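You operate a simulated robot arm through the tools that you are given. There is no shell and no other tool. Be economical: measure what you need, move in short steps, check, and stop when the job is done.

You are at the controls of a simulated two-armed robot. One attempt, no reset.

Task
Carry the blue tray with both arms and set it on the grey island bench.

It is judged by the outcome, as a careful person would: the job done as asked, and still so three seconds after it is handed in. It fails if anything else is knocked over, pushed out of place, dropped, spilled or broken.

Robot
Two 7-joint arms with two-finger grippers on one trunk, on a base that drives. Base frame: it is fixed to the floor where the robot stands at the start and does not move with it; the origin is under the middle of the robot, x ahead of it, y to its left, z up; the surface under the hand at the start is at about z = 860. Units: mm, degrees, N and s.
The left shoulder is at the start at [78, 151, 938], the right one opposite. With the tool pointing down near the work surface each hand reaches from about 100 to 780 mm from the robot's upright axis, wherever it stands, measured 20 degrees to its own side. Places, roughly: grey island bench [-1200, -3800, 900]. Payload 2.54 kg a hand.
The TCP of each hand is the grasp point between the finger pads, 30 mm short of the fingertips. In the tool frame z runs along the fingers and y along their closing line. The gripper opens to 116 mm. The gripper's body begins 95 mm behind the TCP.
Orientation is told as [roll, pitch, yaw] about the base's x, y, z axes, in that order, counted from this pose: with the fingers straight down and closing along the base's y, the tool's x points along the base's -x, its y along +y and its z along -z.

Tools
- The arms move only by the tool move_arm. It takes "left_targets", "right_targets" or both (then of equal length, played together; a hand with none holds still); each is a list of rows, each a list of 3 entries, a list of its own where there are three numbers: the shift along the base's x, y, z in units of 300 mm (1.0 is 300 mm), then the turn, a rotation vector about the base's x, y, z in units of 45 degrees (1.0 is 45 degrees), then the closure in counts, from 0 (fully open) to 255 (shut). In form: [[[tx, ty, tz], [ax, ay, az], gripper], ...]. A call has 1 to 12 rows; each row is the pose to reach, as a shift and turn from the pose commanded when the call began. A call with a number of a shift or a turn outside -1 to 1 is refused whole. A row lasts 0.2 s, in which the tool goes at most 50 mm and 8.6 degrees; a call with a longer step from one row to the next is refused whole, and so is a gripper value outside its range. A pose out of reach is approached as far as the arm can. The call stops where the force on the tool passes 40 N (or 10 N more than at its start, if that is more) or the arm is blocked; 0.2 s more then pass. The fingers move at their own pace (about 72 mm/s each) and stop on an object; they squeeze with about 25 N. The grip force told is the motor's: it shows also when the fingers shut on nothing. Time passes only in rows, and 0.2 s behind the last, so rows that repeat a pose let the fingers close. The reply holds the time, the measured pose of the TCP, the force on the tool along the base axes, the opening and the grip force, in the units named above and with some noise, with the torque about the TCP (base axes, N m) and any sound that the robot's microphone picked up.
- Cameras (640 x 400 px; columns grow to the right, rows downward): "scene" is now at [157.2, -3.8, 1114.7]; the picture's right is [-0.05, -1.00, 0.00], its down [0.02, -0.00, -1.00] and it looks along [1.00, -0.05, 0.02] (base axes); focal length 214 px, centre (320, 200). "left" rides on the left gripper at [69, 15, -122] in its tool frame; the picture's right is [-0.21, 0.98, 0.00], its down [-0.83, -0.18, -0.53] and it looks along [-0.52, -0.11, 0.85] (tool axes); focal length 251 px, centre (320, 200). "right" rides on the right gripper at [69, -15, -122] in its tool frame; the picture's right is [0.21, 0.98, 0.00], its down [-0.83, 0.18, -0.53] and it looks along [-0.52, 0.11, 0.85] (tool axes); focal length 251 px, centre (320, 200). There is no depth. A picture from a camera that has moved, and an enlarged one, comes with that camera's place and axes in the base frame and with its lens.
- camera(camera): a new picture of that camera. The clock stands still meanwhile.
- lift_body(by): slides the trunk up (or, below 0, down) by that many mm; the arms and the scene camera ride with it, the base frame stays. It gives what a move gives, with no picture.
- steer(legs): drives the robot by 1 to 6 legs, each [ahead, left, turn to the left] in mm, mm and degrees, along the robot's own axes; the way and the turn of a leg run together, so that a leg with both is an arc; at most 1500 mm and 180 degrees a leg. The arms and the cameras ride along, it lands a little off, and it stops where it bumps. It gives what a move gives.
- head_to(pan, tilt): turns the head with the scene camera to pan (to the left, within 80 degrees either way) and tilt (down, from -29 to 69), counted from straight ahead of the robot. It gives what a move gives.
- close_up(camera, box): a new picture of the part [left, top, right, bottom] of that camera's present view, enlarged. The clock stands still meanwhile.
- close_job(): hands the job in; it is judged then, once.

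Go step by step. Nothing tells you exact positions but the pictures and the camera data: compare them with the known pose of the tool, close in by small moves and look again before you grip or let go. The budget is 120 turns and 100 pictures, counting those below and the enlarged ones. Unless the task says otherwise, let go and move clear before handing in, and close with one line.

The tools are called after "Request:" as name(argument=value, ...) on one line, values as JSON. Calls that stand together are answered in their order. move_arm: Moves the arms, as the interface text tells. Its arguments: {"type":"object","properties":{"left_targets":{"type":"array"},"right_targets":{"type":"array"}},"required":[]} The other tools are called the same way: lift_body (by) slides the trunk up or down; steer (legs) drives the base; head_to (pan, tilt) turns the head that bears the scene camera; camera (camera) takes a picture; close_up (camera, box) takes an enlarged picture of a part of a camera's view; close_job () hands the job in.

At the start:

```text
t: 0.0
left_ee_pos: [486.8, 207.5, 1169.0]
left_tool_rot: [0.0, 0.0, 0.0]
left_contact_force: [-0.4, -0.8, -0.1]
left_moment: [0.01, -0.03, 0.04]
left_grip_width: 116.1
left_finger_force: 0.0
right_ee_pos: [381.6, -139.2, 1167.1]
right_tool_rot: [0.0, 0.0, 0.0]
right_contact_force: [-0.4, 0.4, 0.1]
right_moment: [-0.04, -0.02, 0.01]
right_grip_width: 116.0
right_finger_force: 0.1
trunk travel left (down, up): [-175.0, 114.0]
robot x, y, heading: [1.6, 0.3, 0.1]
head pan, tilt: [-2.7, -1.3]
```

scene: 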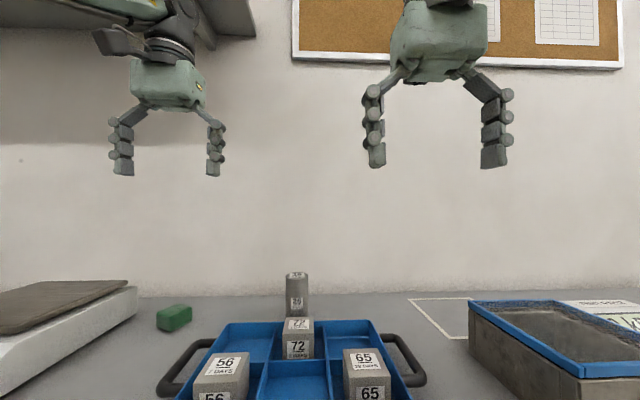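
right: 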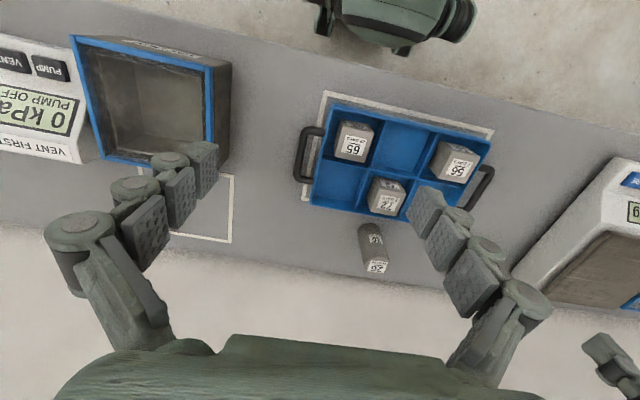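
left: 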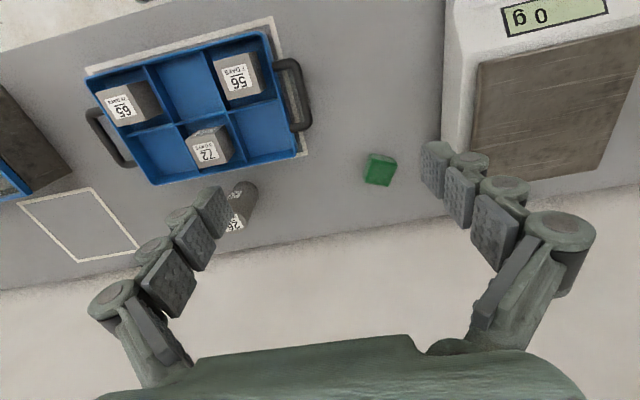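

I see the blue tray with two black side handles and three blocks in it, just ahead of the robot. I'll tilt the head down to measure it.

Request:
head_to(pan=0, tilt=50)

Request:
camera(camera="scene")

```text
t: 1.2
left_ee_pos: [487.7, 207.1, 1168.0]
left_tool_rot: [0.0, 0.1, 0.0]
left_contact_force: [0.1, 0.2, 0.9]
left_moment: [-0.03, 0.0, -0.01]
left_grip_width: 116.1
left_finger_force: 0.0
right_ee_pos: [382.0, -141.0, 1165.8]
right_tool_rot: [0.0, -0.1, 0.1]
right_contact_force: [-0.1, 0.5, -0.3]
right_moment: [-0.05, -0.02, 0.0]
right_grip_width: 115.9
right_finger_force: 0.0
trunk travel left (down, up): [-175.0, 114.0]
robot x, y, heading: [-0.8, -4.8, -0.0]
head pan, tilt: [0.0, 50.0]
```

```text
96 pictures are left
camera scene: at [144.9, 0.4, 1034.9], right [0.0, -1.0, 0.0], down [-0.77, 0.0, -0.64], along [0.64, 0.0, -0.77], focal length 214 px, centre (320, 200)
```

scene: 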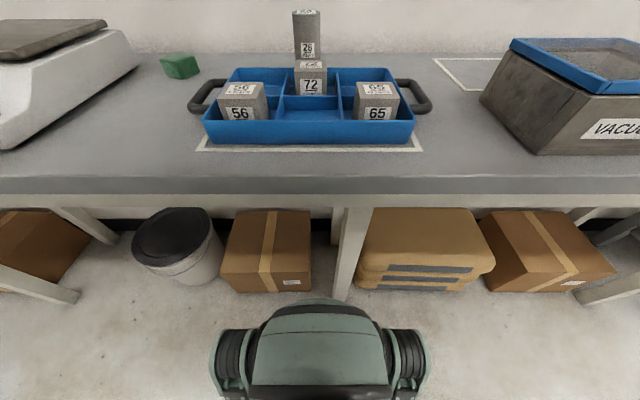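

The tray spans about x 390–560, y −130..155, with handles on either side along y. I'll zoom in on the handles, and survey the room to the right and behind.

Request:
close_up(camera="scene", box=[170, 50, 330, 150])

Request:
close_up(camera="scene", box=[310, 50, 470, 150])

Request:
close_up(camera="left", box=[60, 10, 380, 210])

Request:
close_up(camera="right", box=[270, 80, 510, 230])

```text
4.00 times, centred on (250, 100) of scene
camera zoom: at [144.9, 0.4, 1034.9], right [0.0, -1.0, 0.0], down [-0.77, 0.0, -0.64], along [0.64, 0.0, -0.77], focal length 858 px, centre (600, 600)
```

zoom: 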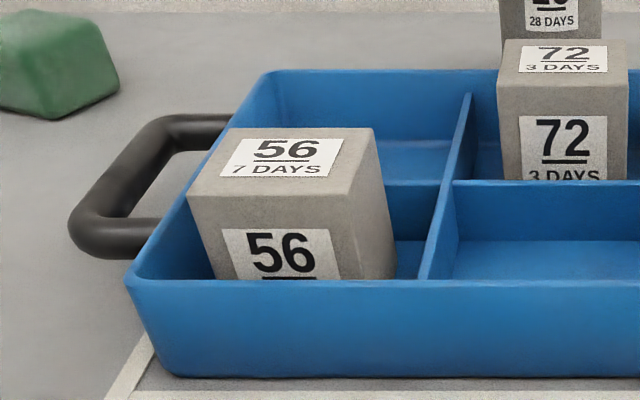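

```text
4.00 times, centred on (390, 100) of scene
camera zoom: at [144.9, 0.4, 1034.9], right [0.0, -1.0, 0.0], down [-0.77, 0.0, -0.64], along [0.64, 0.0, -0.77], focal length 858 px, centre (40, 600)
```

zoom: 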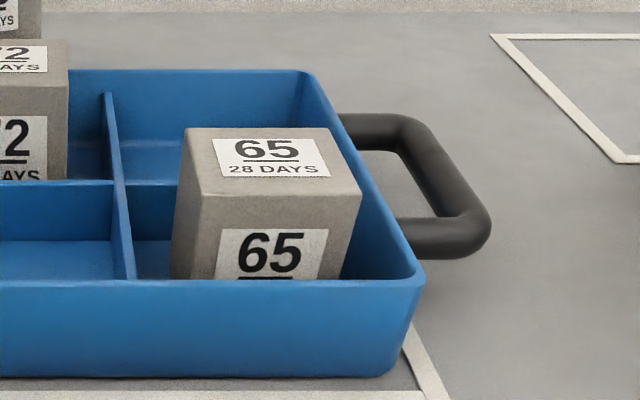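

```text
2.00 times, centred on (220, 110) of left
camera zoom: at [418.4, 221.3, 1291.2], right [0.21, 0.98, 0.0], down [0.83, -0.18, 0.53], along [0.52, -0.11, -0.85], focal length 503 px, centre (520, 380)
```

zoom: 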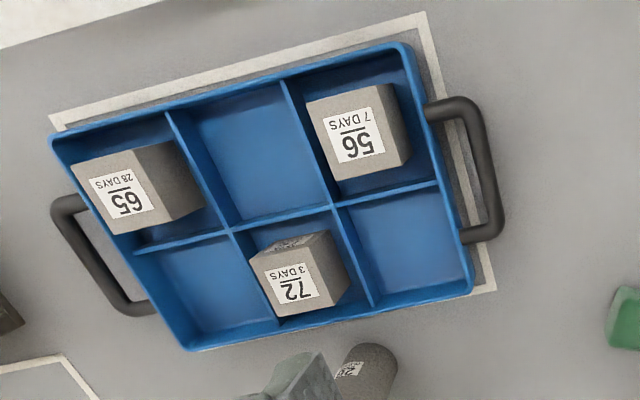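

```text
2.67 times, centred on (390, 155) of right
camera zoom: at [313.6, -155.2, 1287.4], right [-0.21, 0.98, 0.0], down [0.83, 0.18, 0.53], along [0.52, 0.11, -0.85], focal length 670 px, centre (133, 320)
```

zoom: 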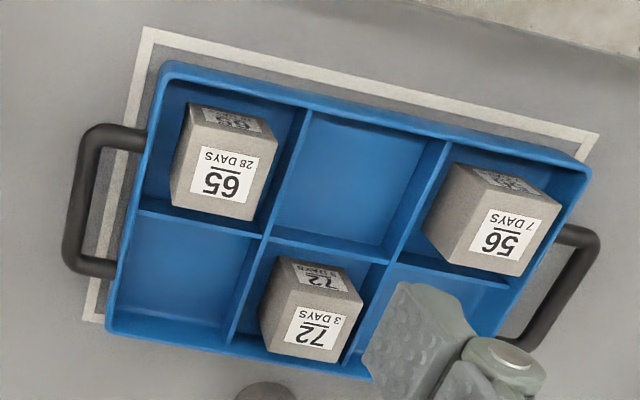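

Left handle bar centre ≈ (477, 181, 886), right ≈ (477, −152, 886); the pose is consistent between cameras. Before gripping I'll survey the route to the right/behind.

Request:
head_to(pan=-80, tilt=15)

Request:
camera(camera="scene")

Request:
close_up(camera="scene", box=[400, 80, 640, 230])

```text
t: 2.7
left_ee_pos: [486.8, 205.9, 1167.6]
left_tool_rot: [0.0, 0.0, 0.0]
left_contact_force: [0.4, -0.2, 0.1]
left_moment: [0.01, 0.04, 0.0]
left_grip_width: 115.8
left_finger_force: 0.2
right_ee_pos: [382.6, -140.4, 1165.7]
right_tool_rot: [0.0, 0.1, 0.0]
right_contact_force: [0.3, 0.3, 0.3]
right_moment: [0.01, 0.02, -0.02]
right_grip_width: 115.8
right_finger_force: 0.0
trunk travel left (down, up): [-175.0, 114.0]
robot x, y, heading: [1.1, -3.5, -0.1]
head pan, tilt: [-80.0, 15.0]
```

```text
91 pictures are left
camera scene: at [84.2, -91.6, 1088.5], right [-0.98, -0.17, 0.0], down [-0.05, 0.26, -0.97], along [0.17, -0.95, -0.26], focal length 214 px, centre (320, 200)
```

scene: 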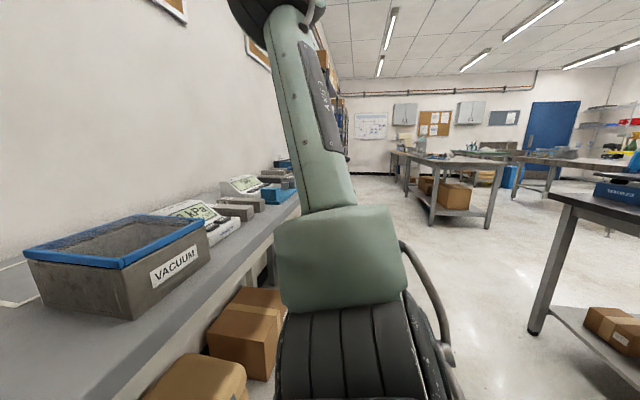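

```text
2.67 times, centred on (520, 155) of scene
camera zoom: at [84.2, -91.6, 1088.5], right [-0.98, -0.17, 0.0], down [-0.05, 0.26, -0.97], along [0.17, -0.95, -0.26], focal length 572 px, centre (-213, 320)
```

zoom: 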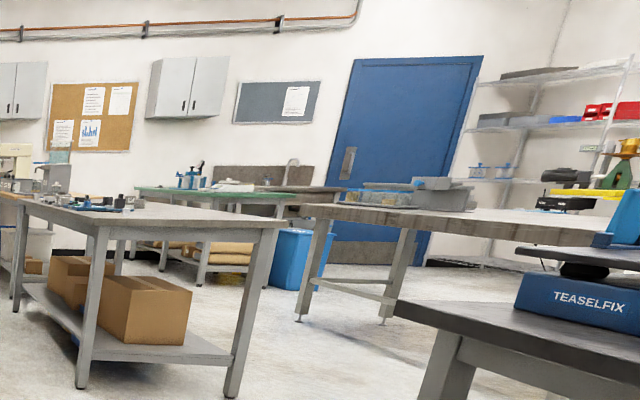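

The target bench is the grey one with cardboard boxes beneath, roughly x −1600..−900, y −4670..−3000. I want to know the clearance behind me too, so I'll look to both sides downward.

Request:
head_to(pan=80, tilt=25)

Request:
camera(camera="scene")

Request:
head_to(pan=-80, tilt=40)

Request:
camera(camera="scene")

```text
t: 5.2
left_ee_pos: [488.2, 207.0, 1169.9]
left_tool_rot: [0.0, 0.1, 0.0]
left_contact_force: [0.1, 0.5, -0.3]
left_moment: [0.0, -0.02, 0.0]
left_grip_width: 115.8
left_finger_force: 0.1
right_ee_pos: [382.1, -140.3, 1165.5]
right_tool_rot: [0.0, 0.0, 0.1]
right_contact_force: [0.2, -0.6, 0.7]
right_moment: [-0.07, 0.0, -0.03]
right_grip_width: 115.9
right_finger_force: 0.3
trunk travel left (down, up): [-175.0, 114.0]
robot x, y, heading: [1.8, 2.7, -0.0]
head pan, tilt: [80.0, 25.0]
```

```text
89 pictures are left
camera scene: at [83.9, 91.1, 1072.3], right [0.98, -0.17, 0.0], down [-0.07, -0.42, -0.91], along [0.16, 0.89, -0.42], focal length 214 px, centre (320, 200)
```

scene: 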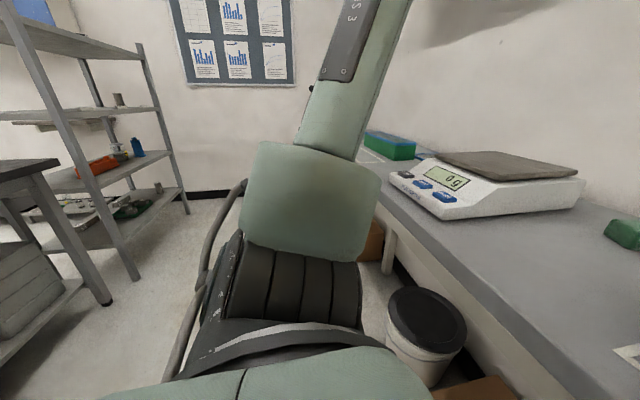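

```text
t: 7.7
left_ee_pos: [487.7, 205.8, 1169.3]
left_tool_rot: [0.0, -0.1, 0.0]
left_contact_force: [-0.2, 0.4, 0.6]
left_moment: [0.02, 0.0, -0.01]
left_grip_width: 116.2
left_finger_force: 0.0
right_ee_pos: [382.7, -139.8, 1166.4]
right_tool_rot: [0.0, 0.0, 0.0]
right_contact_force: [-0.3, 0.2, 0.3]
right_moment: [0.01, -0.02, -0.04]
right_grip_width: 116.2
right_finger_force: 0.0
trunk travel left (down, up): [-175.0, 114.0]
robot x, y, heading: [1.4, 4.8, -0.3]
head pan, tilt: [-80.0, 40.0]
```

```text
88 pictures are left
camera scene: at [82.7, -83.3, 1049.0], right [-0.98, -0.17, 0.0], down [-0.11, 0.63, -0.77], along [0.13, -0.75, -0.64], focal length 214 px, centre (320, 200)
```

scene: 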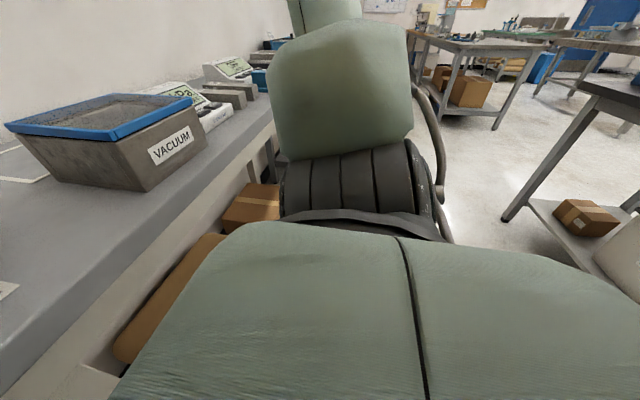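

Free corridor x ≈ −900..320 between the benches, so I'll plan to back up, strafe right past the rear bench, then turn. Now bring both hands above the handles with the fingers narrowed to about 24 mm.

Request:
move_arm(left_targets=[[[-0.012, -0.017, -0.113], [0, 0, 0], 202], [[-0.023, -0.033, -0.225], [0, 0, 0], 202], [[-0.035, -0.05, -0.338], [0, 0, 0], 202], [[-0.046, -0.066, -0.45], [0, 0, 0], 202], [[-0.058, -0.083, -0.563], [0, 0, 0], 202], [[-0.058, -0.083, -0.563], [0, 0, 0], 202]], right_targets=[[[0.059, -0.008, -0.11], [0, 0, 0], 202], [[0.117, -0.016, -0.22], [0, 0, 0], 202], [[0.176, -0.024, -0.33], [0, 0, 0], 202], [[0.234, -0.032, -0.44], [0, 0, 0], 202], [[0.293, -0.04, -0.553], [0, 0, 0], 202], [[0.293, -0.04, -0.553], [0, 0, 0], 202]])

Request:
head_to(pan=0, tilt=50)

Request:
camera(camera="scene")

Request:
camera(camera="left")

Request:
camera(camera="right")

```text
t: 9.1
left_ee_pos: [470.8, 182.7, 1000.2]
left_tool_rot: [0.0, -0.1, 0.1]
left_contact_force: [0.1, 0.7, -0.1]
left_moment: [-0.01, -0.02, 0.0]
left_grip_width: 23.9
left_finger_force: 0.1
right_ee_pos: [468.9, -152.7, 998.8]
right_tool_rot: [-0.1, 0.0, 0.0]
right_contact_force: [0.2, -0.2, 0.6]
right_moment: [-0.02, 0.01, -0.02]
right_grip_width: 24.1
right_finger_force: 0.1
trunk travel left (down, up): [-175.0, 114.0]
robot x, y, heading: [-3.4, -3.3, 0.1]
head pan, tilt: [-80.0, 40.0]
```

```text
t: 10.6
left_ee_pos: [471.2, 182.2, 1000.1]
left_tool_rot: [0.0, -0.1, 0.0]
left_contact_force: [0.0, -0.1, 0.6]
left_moment: [-0.03, -0.02, -0.02]
left_grip_width: 24.3
left_finger_force: 0.1
right_ee_pos: [469.3, -153.8, 998.6]
right_tool_rot: [0.0, 0.0, 0.0]
right_contact_force: [0.9, 0.1, -0.3]
right_moment: [0.0, -0.04, -0.01]
right_grip_width: 24.3
right_finger_force: 0.0
trunk travel left (down, up): [-175.0, 114.0]
robot x, y, heading: [-0.3, -3.0, 0.2]
head pan, tilt: [0.0, 50.0]
```

```text
87 pictures are left
camera scene: at [144.9, 0.3, 1034.8], right [0.0, -1.0, 0.0], down [-0.77, 0.0, -0.64], along [0.64, 0.0, -0.77], focal length 214 px, centre (320, 200)
```

scene: 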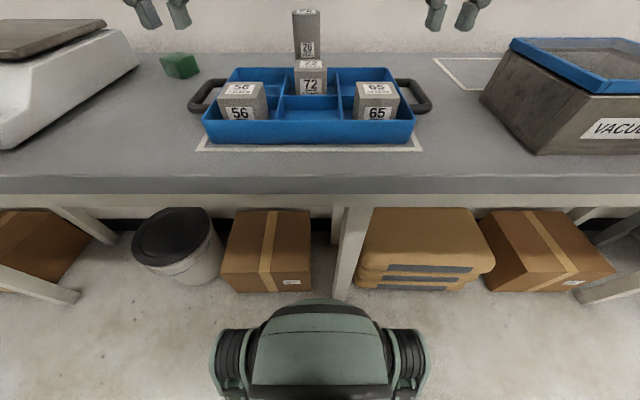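

```text
86 pictures are left
camera left: at [401.3, 196.1, 1122.7], right [0.21, 0.98, 0.0], down [0.83, -0.18, 0.53], along [0.52, -0.11, -0.85], focal length 251 px, centre (320, 200)
```

left: 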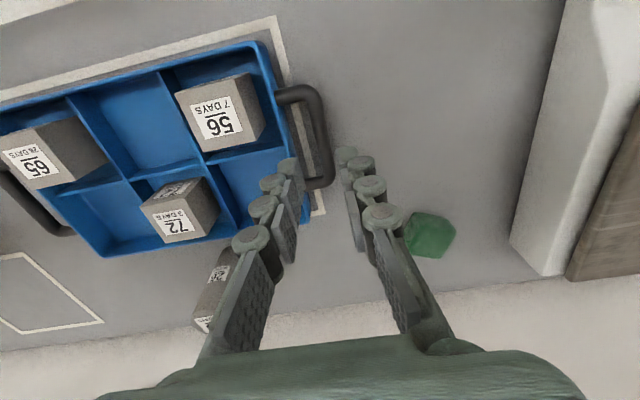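

```text
85 pictures are left
camera right: at [400.5, -168.2, 1120.3], right [-0.21, 0.98, 0.0], down [0.83, 0.18, 0.53], along [0.52, 0.11, -0.85], focal length 251 px, centre (320, 200)
```

right: 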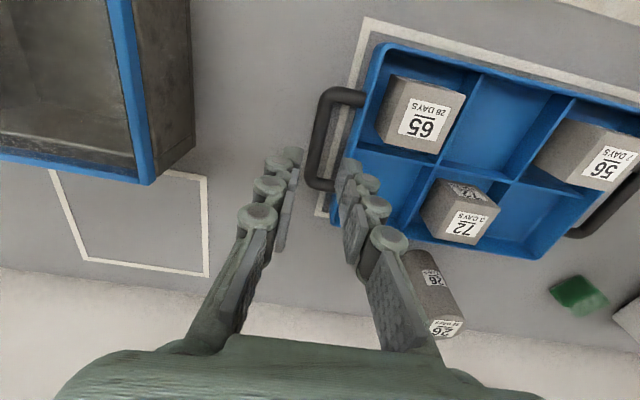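

Hands sit above the handles; the rechecked bars are at y≈179 (left) and −152.5 (right). Lower to just above the bars and look closely.

Request:
move_arm(left_targets=[[[0, -0.004, -0.117], [0, 0, 0], 202], [[0, -0.008, -0.22], [0, 0, 0], 202]], right_targets=[[[0, 0.002, -0.113], [0, 0, 0], 202], [[0.003, 0.003, -0.216], [0, 0, 0], 202]])

Request:
close_up(camera="left", box=[240, 60, 400, 210])

Request:
close_up(camera="right", box=[240, 60, 400, 210])

Request:
camera(camera="scene")

```text
t: 11.2
left_ee_pos: [470.1, 179.3, 932.9]
left_tool_rot: [0.1, -0.1, 0.1]
left_contact_force: [0.4, 0.2, 0.0]
left_moment: [0.01, -0.02, 0.01]
left_grip_width: 23.9
left_finger_force: 0.0
right_ee_pos: [470.0, -151.7, 935.4]
right_tool_rot: [0.0, 0.1, -0.1]
right_contact_force: [-0.6, -0.5, 0.9]
right_moment: [0.0, 0.01, -0.01]
right_grip_width: 24.1
right_finger_force: 0.3
trunk travel left (down, up): [-175.0, 114.0]
robot x, y, heading: [-1.3, -1.9, -0.0]
head pan, tilt: [0.0, 50.0]
```

```text
2.67 times, centred on (320, 135) of left
camera zoom: at [400.0, 192.9, 1055.8], right [0.21, 0.98, 0.0], down [0.83, -0.18, 0.53], along [0.52, -0.11, -0.85], focal length 670 px, centre (320, 373)
```

zoom: 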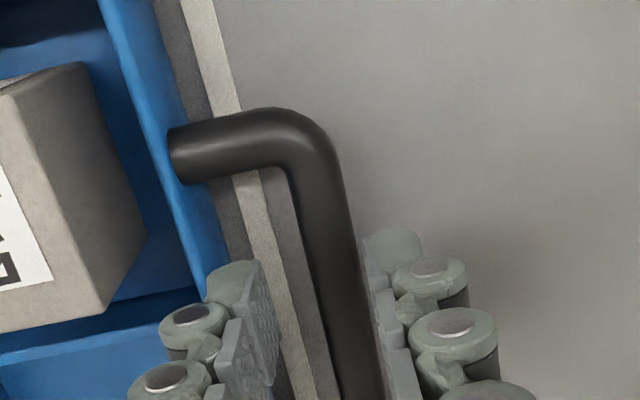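

```text
2.67 times, centred on (320, 135) of right
camera zoom: at [401.5, -168.0, 1057.1], right [-0.21, 0.98, 0.0], down [0.83, 0.18, 0.53], along [0.52, 0.11, -0.85], focal length 670 px, centre (320, 373)
```

zoom: 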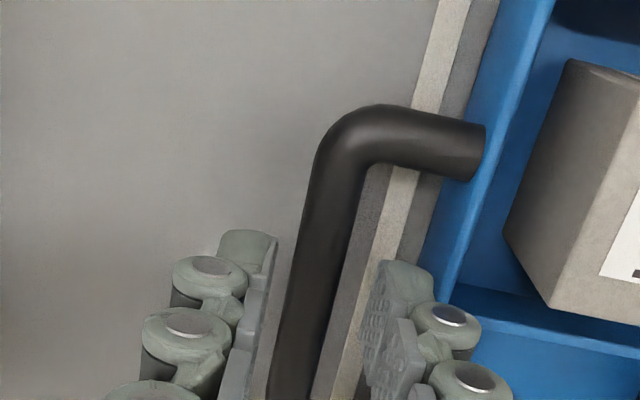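

```text
82 pictures are left
camera scene: at [145.2, 0.4, 1034.9], right [0.0, -1.0, 0.0], down [-0.77, 0.0, -0.64], along [0.64, 0.0, -0.77], focal length 214 px, centre (320, 200)
```

scene: 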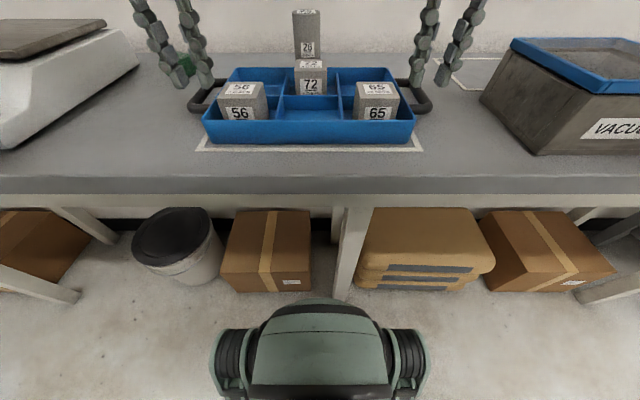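

Both fingers straddle the bars with margins of a few mm. Descend gently to TCP z≈915 and check again.

Request:
move_arm(left_targets=[[[0, 0.004, -0.03], [0, 0, 0], 202], [[0, 0.004, -0.06], [0, 0, 0], 202]], right_targets=[[[0, -0.001, -0.035], [0, 0, 0], 202], [[0, -0.001, -0.068], [0, 0, 0], 202]])

Request:
close_up(camera="left", box=[240, 60, 400, 210])

Request:
close_up(camera="right", box=[240, 60, 400, 210])

Request:
close_up(camera="scene", box=[130, 20, 290, 130])

```text
t: 11.8
left_ee_pos: [470.2, 180.4, 915.3]
left_tool_rot: [-0.1, 0.1, -0.1]
left_contact_force: [-0.3, 0.1, -0.2]
left_moment: [0.0, -0.01, -0.03]
left_grip_width: 24.1
left_finger_force: 0.0
right_ee_pos: [471.6, -153.9, 913.9]
right_tool_rot: [0.0, 0.0, 0.0]
right_contact_force: [-0.2, -0.1, 0.7]
right_moment: [-0.03, -0.03, 0.0]
right_grip_width: 24.3
right_finger_force: 0.0
trunk travel left (down, up): [-175.0, 114.0]
robot x, y, heading: [0.1, -1.5, -0.1]
head pan, tilt: [0.0, 50.0]
```

```text
2.67 times, centred on (320, 135) of left
camera zoom: at [400.9, 195.0, 1038.1], right [0.21, 0.98, 0.0], down [0.83, -0.18, 0.53], along [0.52, -0.11, -0.85], focal length 670 px, centre (320, 373)
```

zoom: 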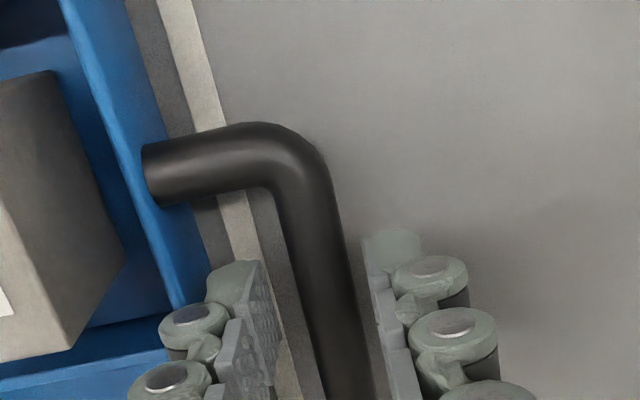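

```text
2.67 times, centred on (320, 135) of right
camera zoom: at [401.8, -167.5, 1036.2], right [-0.21, 0.98, 0.0], down [0.83, 0.18, 0.53], along [0.52, 0.12, -0.85], focal length 670 px, centre (320, 373)
```

zoom: 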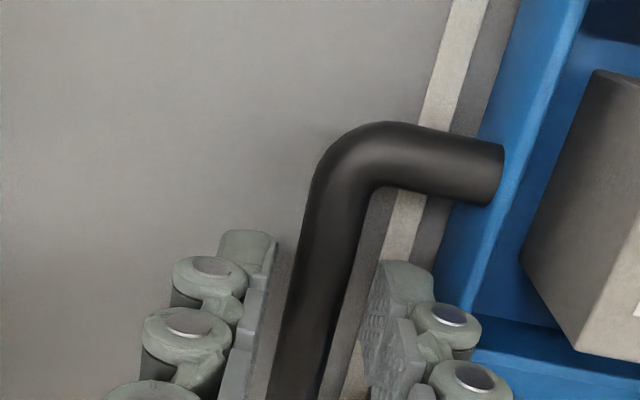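

```text
3.64 times, centred on (210, 75) of scene
camera zoom: at [145.0, 0.4, 1034.8], right [0.0, -1.0, 0.0], down [-0.77, 0.0, -0.64], along [0.64, 0.0, -0.77], focal length 780 px, centre (720, 654)
```

zoom: 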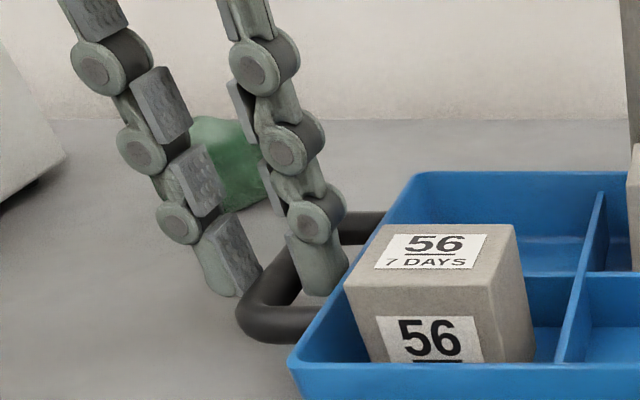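

Bars are centred between the fingers in both views. Finish the descent to z≈898 and close.

Request:
move_arm(left_targets=[[[0, 0, -0.03], [0, 0, 0], 202], [[0, 0, -0.058], [0, 0, 0], 202], [[0, 0, -0.058], [0, 0, 0], 202]], right_targets=[[[0, 0, -0.03], [0, 0, 0], 202], [[0, 0, -0.053], [0, 0, 0], 202], [[0, 0, -0.053], [0, 0, 0], 202]])

Request:
close_up(camera="left", box=[240, 60, 400, 210])

Request:
close_up(camera="right", box=[240, 60, 400, 210])

```text
t: 12.6
left_ee_pos: [470.6, 180.5, 899.1]
left_tool_rot: [-0.1, 0.0, 0.0]
left_contact_force: [0.5, -0.6, -0.5]
left_moment: [0.01, -0.02, 0.04]
left_grip_width: 24.2
left_finger_force: 0.1
right_ee_pos: [470.2, -153.6, 901.5]
right_tool_rot: [0.0, -0.2, 0.0]
right_contact_force: [0.2, -0.3, -0.3]
right_moment: [0.0, 0.03, -0.01]
right_grip_width: 24.1
right_finger_force: 0.1
trunk travel left (down, up): [-175.0, 114.0]
robot x, y, heading: [-2.3, 0.1, -0.0]
head pan, tilt: [0.0, 50.0]
```

```text
2.67 times, centred on (320, 135) of left
camera zoom: at [400.4, 195.7, 1021.2], right [0.21, 0.98, 0.0], down [0.82, -0.18, 0.54], along [0.52, -0.12, -0.84], focal length 670 px, centre (320, 373)
```

zoom: 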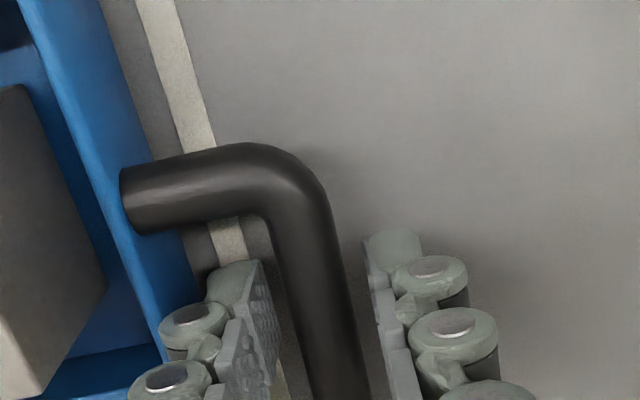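

```text
2.67 times, centred on (320, 135) of right
camera zoom: at [401.1, -167.4, 1022.2], right [-0.21, 0.98, 0.0], down [0.82, 0.18, 0.54], along [0.52, 0.11, -0.84], focal length 670 px, centre (320, 373)
```

zoom: 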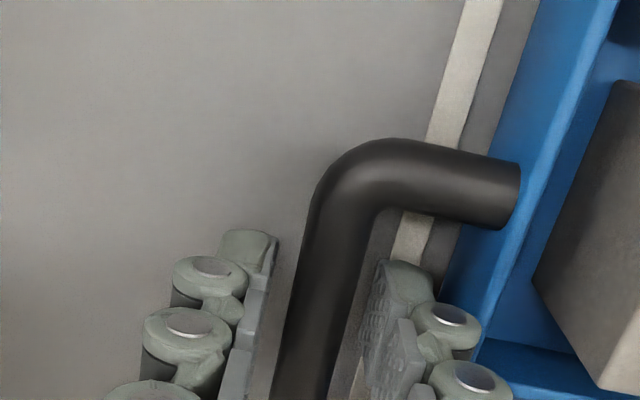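

Bars are well between the fingers and no force shows. Drop 4 mm more and close both grippers.

Request:
move_arm(left_targets=[[[0, 0, -0.012], [0, 0, 0], 202], [[0, 0, -0.012], [0, 0, 0], 255], [[0, 0, -0.012], [0, 0, 0], 255], [[0, 0, -0.012], [0, 0, 0], 255]], right_targets=[[[0, 0, -0.016], [0, 0, 0], 202], [[0, 0, -0.016], [0, 0, 0], 255], [[0, 0, -0.016], [0, 0, 0], 255], [[0, 0, -0.016], [0, 0, 0], 255]])

```text
t: 13.6
left_ee_pos: [467.8, 181.9, 897.6]
left_tool_rot: [-0.1, -0.4, 0.0]
left_contact_force: [3.7, 7.4, 7.1]
left_moment: [0.16, 0.65, -0.42]
left_grip_width: 12.9
left_finger_force: 25.2
right_ee_pos: [467.9, -151.2, 901.8]
right_tool_rot: [-0.3, -0.8, -0.2]
right_contact_force: [4.8, -9.8, 7.3]
right_moment: [-0.19, 0.54, 0.53]
right_grip_width: 12.9
right_finger_force: 24.9
trunk travel left (down, up): [-175.0, 114.0]
robot x, y, heading: [-1.5, -0.7, 0.1]
head pan, tilt: [0.0, 50.0]
```

Both bars are gripped (12.9 mm, 25 N). Lift together 30 mm slowly and check.

Request:
move_arm(left_targets=[[[0, 0, 0.02], [0, 0, 0], 255], [[0, 0, 0.04], [0, 0, 0], 255], [[0, 0, 0.06], [0, 0, 0], 255], [[0, 0, 0.08], [0, 0, 0], 255], [[0, 0, 0.1], [0, 0, 0], 255]], right_targets=[[[0, 0, 0.02], [0, 0, 0], 255], [[0, 0, 0.04], [0, 0, 0], 255], [[0, 0, 0.06], [0, 0, 0], 255], [[0, 0, 0.08], [0, 0, 0], 255], [[0, 0, 0.1], [0, 0, 0], 255]])

Request:
camera(camera="scene")

```text
t: 14.8
left_ee_pos: [470.6, 181.3, 923.7]
left_tool_rot: [0.1, 0.1, 0.1]
left_contact_force: [0.1, 20.5, -6.0]
left_moment: [0.17, -0.45, -0.45]
left_grip_width: 12.8
left_finger_force: 24.9
right_ee_pos: [470.5, -151.4, 922.8]
right_tool_rot: [-0.2, 0.3, -0.1]
right_contact_force: [0.4, -20.7, -6.4]
right_moment: [-0.28, 0.48, 0.4]
right_grip_width: 12.6
right_finger_force: 25.3
trunk travel left (down, up): [-175.0, 114.0]
robot x, y, heading: [4.2, -0.4, 0.0]
head pan, tilt: [0.0, 50.0]
```

```text
76 pictures are left
camera scene: at [145.6, 0.4, 1034.6], right [0.0, -1.0, 0.0], down [-0.77, 0.0, -0.64], along [0.64, 0.0, -0.77], focal length 214 px, centre (320, 200)
```

scene: 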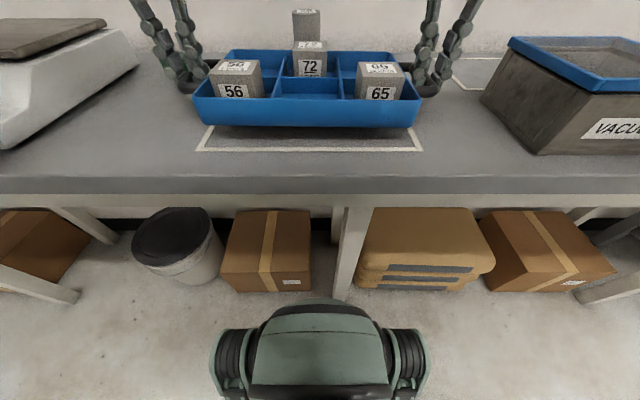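

The tray is up and level, with some lateral squeeze (±20 N) between the hands. I'll relax it by 2 mm each side while lifting a bit more, then raise the trunk.

Request:
move_arm(left_targets=[[[0, 0.004, 0.02], [0, 0, 0], 255], [[0, 0.006, 0.05], [0, 0, 0], 255], [[0, 0.006, 0.08], [0, 0, 0], 255], [[0, 0.006, 0.11], [0, 0, 0], 255], [[0, 0.006, 0.14], [0, 0, 0], 255], [[0, 0.006, 0.14], [0, 0, 0], 255]], right_targets=[[[0, -0.004, 0.02], [0, 0, 0], 255], [[0, -0.006, 0.05], [0, 0, 0], 255], [[0, -0.006, 0.08], [0, 0, 0], 255], [[0, -0.006, 0.11], [0, 0, 0], 255], [[0, -0.006, 0.14], [0, 0, 0], 255], [[0, -0.006, 0.14], [0, 0, 0], 255]])

Request:
lift_body(by=90)

Request:
camera(camera="scene")

```text
t: 16.2
left_ee_pos: [470.8, 180.5, 967.2]
left_tool_rot: [-0.1, 0.0, -0.1]
left_contact_force: [1.6, -4.5, -6.6]
left_moment: [-0.06, 0.07, -0.4]
left_grip_width: 12.5
left_finger_force: 24.8
right_ee_pos: [472.5, -153.6, 966.0]
right_tool_rot: [0.1, 0.0, 0.1]
right_contact_force: [-0.2, 5.5, -6.1]
right_moment: [0.11, -0.05, 0.37]
right_grip_width: 13.0
right_finger_force: 25.2
trunk travel left (down, up): [-175.0, 114.0]
robot x, y, heading: [-2.3, -0.8, -0.0]
head pan, tilt: [0.0, 50.0]
```

```text
t: 17.4
left_ee_pos: [472.8, 181.5, 1055.9]
left_tool_rot: [-0.1, 0.0, 0.0]
left_contact_force: [0.7, -19.0, -6.0]
left_moment: [-0.19, 0.06, -0.45]
left_grip_width: 12.4
left_finger_force: 25.3
right_ee_pos: [471.5, -152.4, 1055.5]
right_tool_rot: [0.1, 0.1, 0.1]
right_contact_force: [0.6, 19.0, -6.3]
right_moment: [0.23, -0.03, 0.4]
right_grip_width: 12.8
right_finger_force: 25.1
trunk travel left (down, up): [-265.0, 24.0]
robot x, y, heading: [-0.7, 1.4, -0.0]
head pan, tilt: [0.0, 50.0]
```

```text
75 pictures are left
camera scene: at [146.0, 0.4, 1124.5], right [0.0, -1.0, 0.0], down [-0.77, 0.0, -0.64], along [0.64, 0.0, -0.77], focal length 214 px, centre (320, 200)
```

scene: 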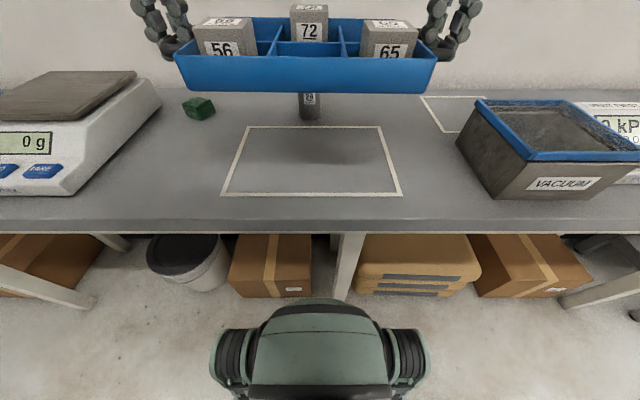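

The tray is raised and steady, now slightly stretched, so I'll trim 0.7 mm inward. Then back up 350 mm.

Request:
move_arm(left_targets=[[[0, -0.0025, 0], [0, 0, 0], 255]], right_targets=[[[0, 0.0025, 0], [0, 0, 0], 255]])

Request:
steer(legs=[[-350, 0, 0]])

Request:
head_to(pan=-80, tilt=25)

Request:
camera(camera="scene")

```text
t: 17.8
left_ee_pos: [470.5, 181.5, 1056.3]
left_tool_rot: [0.0, 0.0, -0.1]
left_contact_force: [-0.3, -13.1, -6.1]
left_moment: [-0.12, 0.04, -0.5]
left_grip_width: 12.9
left_finger_force: 24.8
right_ee_pos: [473.2, -151.3, 1055.1]
right_tool_rot: [-0.1, 0.2, 0.0]
right_contact_force: [0.6, 13.7, -6.5]
right_moment: [0.17, 0.05, 0.41]
right_grip_width: 12.7
right_finger_force: 24.9
trunk travel left (down, up): [-265.0, 24.0]
robot x, y, heading: [1.7, -2.1, 0.2]
head pan, tilt: [0.0, 50.0]
```

```text
t: 20.1
left_ee_pos: [119.2, 182.0, 1056.3]
left_tool_rot: [0.0, 0.0, -0.1]
left_contact_force: [-0.5, -1.9, -6.7]
left_moment: [-0.02, 0.0, -0.49]
left_grip_width: 12.9
left_finger_force: 24.7
right_ee_pos: [118.3, -152.3, 1055.7]
right_tool_rot: [0.0, 0.1, -0.1]
right_contact_force: [0.6, 3.0, -6.9]
right_moment: [0.03, -0.02, 0.41]
right_grip_width: 12.8
right_finger_force: 24.9
trunk travel left (down, up): [-265.0, 24.0]
robot x, y, heading: [-352.2, 3.6, -0.1]
head pan, tilt: [0.0, 50.0]
```

```text
t: 21.6
left_ee_pos: [118.2, 181.9, 1057.3]
left_tool_rot: [0.0, 0.1, -0.1]
left_contact_force: [0.2, 0.4, -7.0]
left_moment: [0.01, 0.03, -0.48]
left_grip_width: 12.7
left_finger_force: 24.6
right_ee_pos: [119.0, -153.3, 1055.8]
right_tool_rot: [0.0, 0.2, 0.0]
right_contact_force: [0.0, -0.7, -5.8]
right_moment: [-0.01, -0.02, 0.4]
right_grip_width: 12.8
right_finger_force: 25.3
trunk travel left (down, up): [-265.0, 24.0]
robot x, y, heading: [-352.1, -0.5, -0.5]
head pan, tilt: [-80.0, 25.0]
```

```text
74 pictures are left
camera scene: at [-268.6, -90.2, 1162.2], right [-0.98, -0.17, 0.0], down [-0.07, 0.42, -0.91], along [0.16, -0.89, -0.42], focal length 214 px, centre (320, 200)
```

scene: 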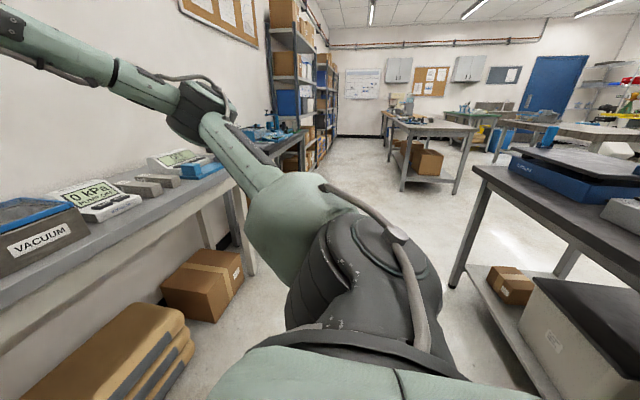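

The corridor is clear; elbow is high and short of the bench items. Strafe right 1300 mm and look.

Request:
steer(legs=[[0, -1300, 0]])

Request:
camera(camera="scene")

```text
t: 34.2
left_ee_pos: [108.1, -1115.8, 1057.5]
left_tool_rot: [0.0, 0.1, -1.1]
left_contact_force: [-0.2, -0.5, -7.6]
left_moment: [0.03, 0.03, -0.47]
left_grip_width: 12.7
left_finger_force: 25.4
right_ee_pos: [102.2, -1450.0, 1055.7]
right_tool_rot: [0.0, 0.0, -1.0]
right_contact_force: [0.1, -0.4, -6.4]
right_moment: [0.0, 0.01, 0.36]
right_grip_width: 13.2
right_finger_force: 24.9
trunk travel left (down, up): [-265.0, 24.0]
robot x, y, heading: [-367.5, -1289.0, -1.1]
head pan, tilt: [-80.0, 25.0]
```

```text
73 pictures are left
camera scene: at [-283.4, -1380.2, 1162.2], right [-0.99, -0.15, 0.0], down [-0.07, 0.42, -0.91], along [0.14, -0.9, -0.42], focal length 214 px, centre (320, 200)
```

scene: 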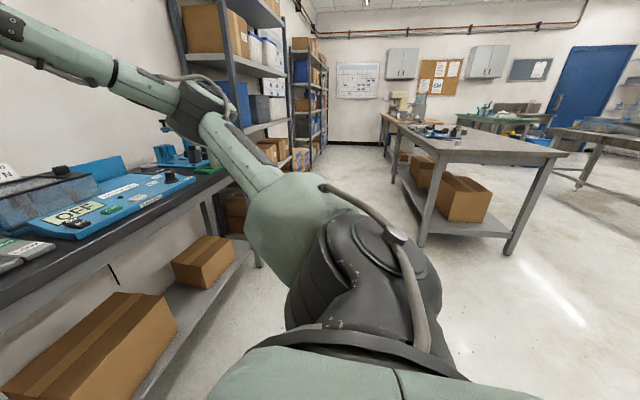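

Target bench's near end is at about y≈−3030, spanning x −1680..−880, and clear near the close end. Strafe 700 more, back 250, then turn right 90°.

Request:
steer(legs=[[0, -700, 0], [-250, 0, 0], [0, 0, -88.9]])

Request:
head_to(pan=-25, tilt=15)

Request:
camera(camera="scene")

```text
t: 46.8
left_ee_pos: [-442.1, -2461.7, 1057.0]
left_tool_rot: [0.1, 0.2, -89.4]
left_contact_force: [0.7, 0.8, -6.8]
left_moment: [0.0, 0.02, -0.46]
left_grip_width: 12.8
left_finger_force: 25.4
right_ee_pos: [-776.6, -2465.3, 1056.1]
right_tool_rot: [0.0, 0.1, -89.4]
right_contact_force: [-1.2, -1.5, -6.5]
right_moment: [0.05, 0.0, 0.36]
right_grip_width: 12.7
right_finger_force: 25.5
trunk travel left (down, up): [-265.0, 24.0]
robot x, y, heading: [-629.6, -1990.1, -89.7]
head pan, tilt: [-80.0, 25.0]
```

```text
t: 48.0
left_ee_pos: [-443.7, -2461.6, 1056.8]
left_tool_rot: [0.1, 0.1, -89.5]
left_contact_force: [1.1, 0.5, -6.4]
left_moment: [0.08, 0.0, -0.46]
left_grip_width: 13.0
left_finger_force: 25.1
right_ee_pos: [-776.4, -2465.3, 1055.6]
right_tool_rot: [0.0, 0.1, -89.4]
right_contact_force: [-1.4, 0.0, -5.8]
right_moment: [-0.02, 0.01, 0.38]
right_grip_width: 13.1
right_finger_force: 24.9
trunk travel left (down, up): [-265.0, 24.0]
robot x, y, heading: [-629.0, -1993.1, -89.5]
head pan, tilt: [-25.0, 15.0]
```

```text
72 pictures are left
camera scene: at [-666.9, -2145.6, 1178.4], right [-0.91, 0.41, 0.0], down [0.11, 0.24, -0.97], along [-0.4, -0.88, -0.26], focal length 214 px, centre (320, 200)
```

scene: 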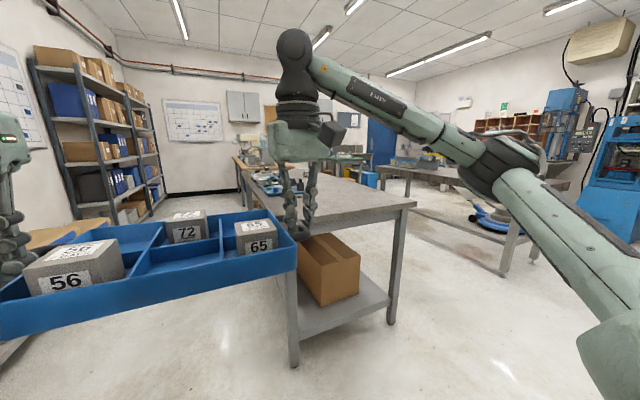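

Target bench near end spans x ≈ −1640..−860 with edge near y ≈ −2990; close part is empty. Strafe right 620 mm to line up with its middle.

Request:
steer(legs=[[0, -620, 0]])

Request:
head_to(pan=0, tilt=15)

Request:
camera(camera="scene")

Request:
camera(camera="left")

Request:
camera(camera="right")

```text
t: 54.5
left_ee_pos: [-1064.3, -2468.5, 1056.4]
left_tool_rot: [0.1, 0.0, -89.1]
left_contact_force: [0.4, 0.4, -6.3]
left_moment: [0.02, 0.0, -0.48]
left_grip_width: 13.0
left_finger_force: 24.8
right_ee_pos: [-1398.6, -2473.3, 1055.4]
right_tool_rot: [0.0, 0.1, -89.3]
right_contact_force: [-1.2, -0.5, -6.8]
right_moment: [0.03, 0.0, 0.41]
right_grip_width: 12.8
right_finger_force: 24.9
trunk travel left (down, up): [-265.0, 24.0]
robot x, y, heading: [-1250.9, -1999.2, -89.0]
head pan, tilt: [-25.0, 15.0]
```

```text
t: 55.4
left_ee_pos: [-1063.7, -2469.2, 1056.0]
left_tool_rot: [0.1, 0.1, -89.3]
left_contact_force: [0.8, 0.1, -6.4]
left_moment: [-0.01, -0.04, -0.43]
left_grip_width: 12.7
left_finger_force: 25.1
right_ee_pos: [-1398.1, -2473.4, 1054.7]
right_tool_rot: [0.0, 0.1, -89.1]
right_contact_force: [-1.0, 0.0, -6.4]
right_moment: [0.01, 0.03, 0.35]
right_grip_width: 12.9
right_finger_force: 25.2
trunk travel left (down, up): [-265.0, 24.0]
robot x, y, heading: [-1256.1, -2000.2, -89.1]
head pan, tilt: [0.0, 15.0]
```

```text
71 pictures are left
camera scene: at [-1250.2, -2161.7, 1178.4], right [-1.0, -0.01, 0.0], down [0.0, 0.26, -0.97], along [0.01, -0.97, -0.26], focal length 214 px, centre (320, 200)
```

scene: 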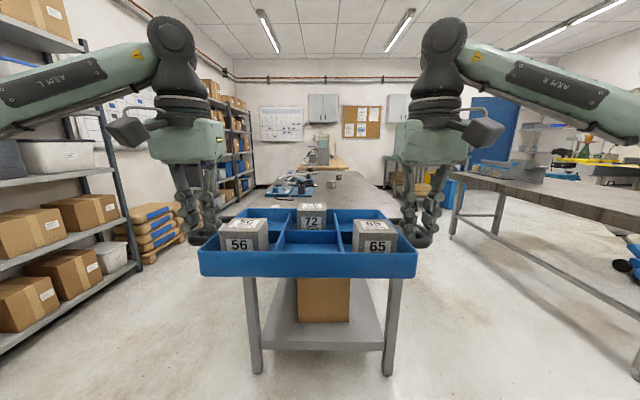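

```text
70 pictures are left
camera left: at [-1050.2, -2399.9, 1178.7], right [0.98, -0.2, 0.0], down [-0.17, -0.83, 0.53], along [-0.11, -0.52, -0.85], focal length 251 px, centre (320, 200)
```

left: 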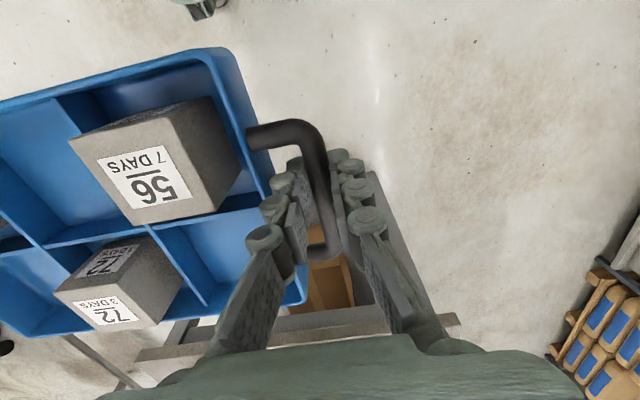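

```text
69 pictures are left
camera right: at [-1414.1, -2405.1, 1177.0], right [0.97, 0.23, 0.0], down [0.19, -0.82, 0.53], along [0.12, -0.52, -0.85], focal length 251 px, centre (320, 200)
```

right: 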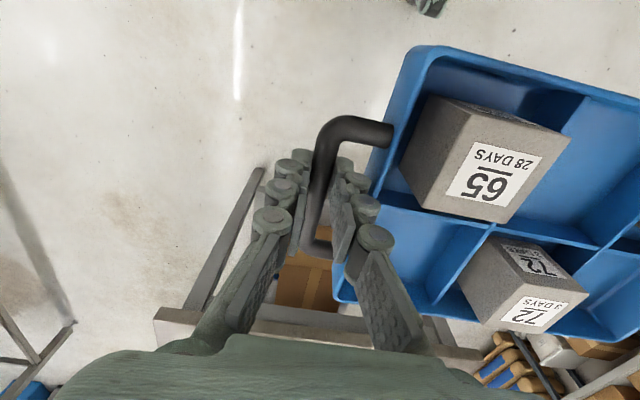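

I'm aligned with the bench middle, tray still ~450 mm short of it. Drive ahead 230 mm and re-shoot so I can triangulate the bench edge and height.

Request:
steer(legs=[[230, 0, -0.9]])

Request:
camera(camera="left")

Request:
camera(camera="right")

Request:
camera(camera="scene")

```text
t: 57.1
left_ee_pos: [-1069.4, -2701.0, 1055.2]
left_tool_rot: [0.1, 0.1, -89.9]
left_contact_force: [1.3, -1.0, -6.7]
left_moment: [0.06, 0.01, -0.47]
left_grip_width: 13.0
left_finger_force: 24.9
right_ee_pos: [-1403.5, -2702.0, 1055.1]
right_tool_rot: [0.0, 0.1, -90.0]
right_contact_force: [-0.9, -0.6, -7.1]
right_moment: [0.0, 0.01, 0.42]
right_grip_width: 13.0
right_finger_force: 24.9
trunk travel left (down, up): [-265.0, 24.0]
robot x, y, heading: [-1248.0, -2226.8, -90.0]
head pan, tilt: [0.0, 15.0]
```

```text
68 pictures are left
camera left: at [-1054.6, -2632.7, 1178.4], right [0.98, -0.22, 0.0], down [-0.18, -0.83, 0.53], along [-0.11, -0.52, -0.85], focal length 251 px, centre (320, 200)
```

left: 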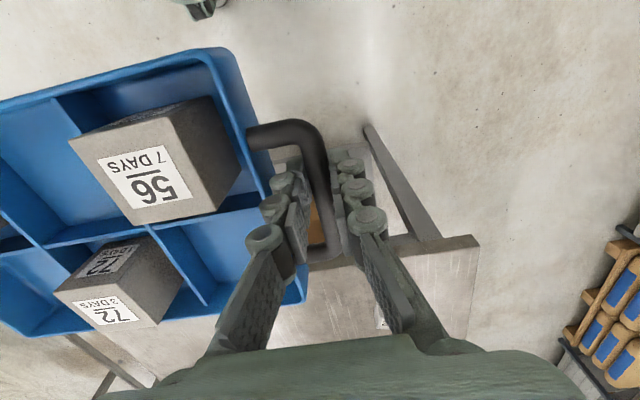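

```text
67 pictures are left
camera right: at [-1418.7, -2632.4, 1176.8], right [0.98, 0.21, 0.0], down [0.18, -0.83, 0.53], along [0.11, -0.52, -0.85], focal length 251 px, centre (320, 200)
```

right: 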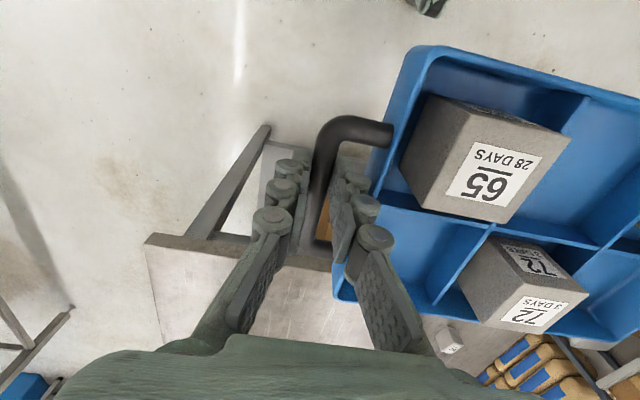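

```text
66 pictures are left
camera scene: at [-1251.0, -2391.6, 1178.2], right [-1.0, 0.0, 0.0], down [0.0, 0.26, -0.97], along [0.0, -0.97, -0.26], focal length 214 px, centre (320, 200)
```

scene: 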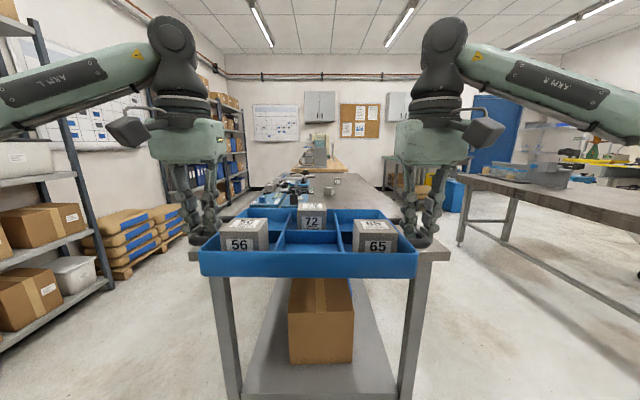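

Bench top is at z≈845–855 with the edge at y≈−2995, and there's a small white thing on it near (−1015, −3155), which I need to avoid. Zooming in.

Request:
close_up(camera="right", box=[380, 290, 540, 390])

Request:
close_up(camera="left", box=[320, 240, 480, 340])

Request:
close_up(camera="scene", box=[200, 140, 440, 290])

```text
4.00 times, centred on (460, 340) of right
camera zoom: at [-1418.7, -2632.4, 1176.8], right [0.98, 0.21, 0.0], down [0.18, -0.83, 0.53], along [0.11, -0.52, -0.85], focal length 1006 px, centre (-240, -360)
```

zoom: 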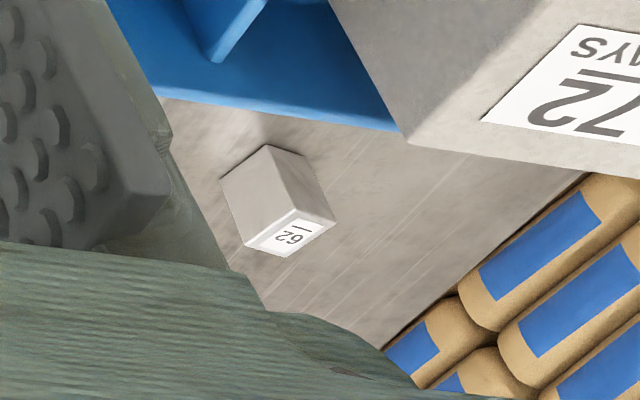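

```text
4.00 times, centred on (400, 290) of left
camera zoom: at [-1054.6, -2632.7, 1178.4], right [0.98, -0.22, 0.0], down [-0.18, -0.83, 0.53], along [-0.11, -0.52, -0.85], focal length 1006 px, centre (0, -160)
```

zoom: 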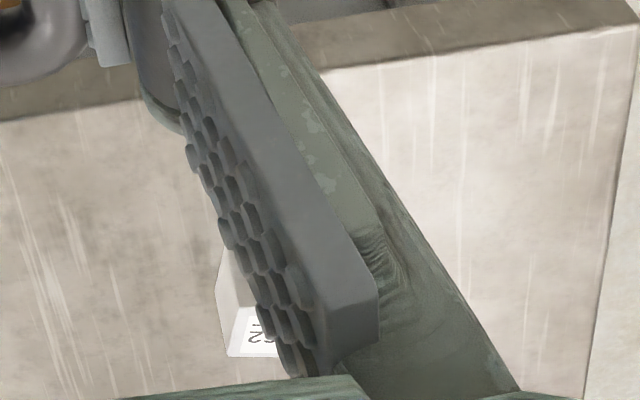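

```text
2.67 times, centred on (320, 215) of scene
camera zoom: at [-1251.0, -2391.6, 1178.2], right [-1.0, 0.0, 0.0], down [0.0, 0.26, -0.97], along [0.0, -0.97, -0.26], focal length 572 px, centre (320, 160)
```

zoom: 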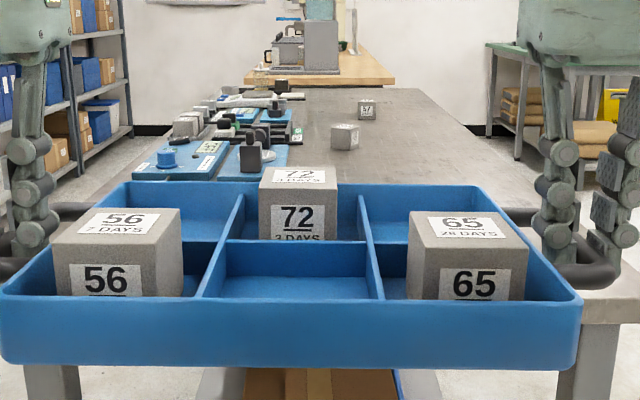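

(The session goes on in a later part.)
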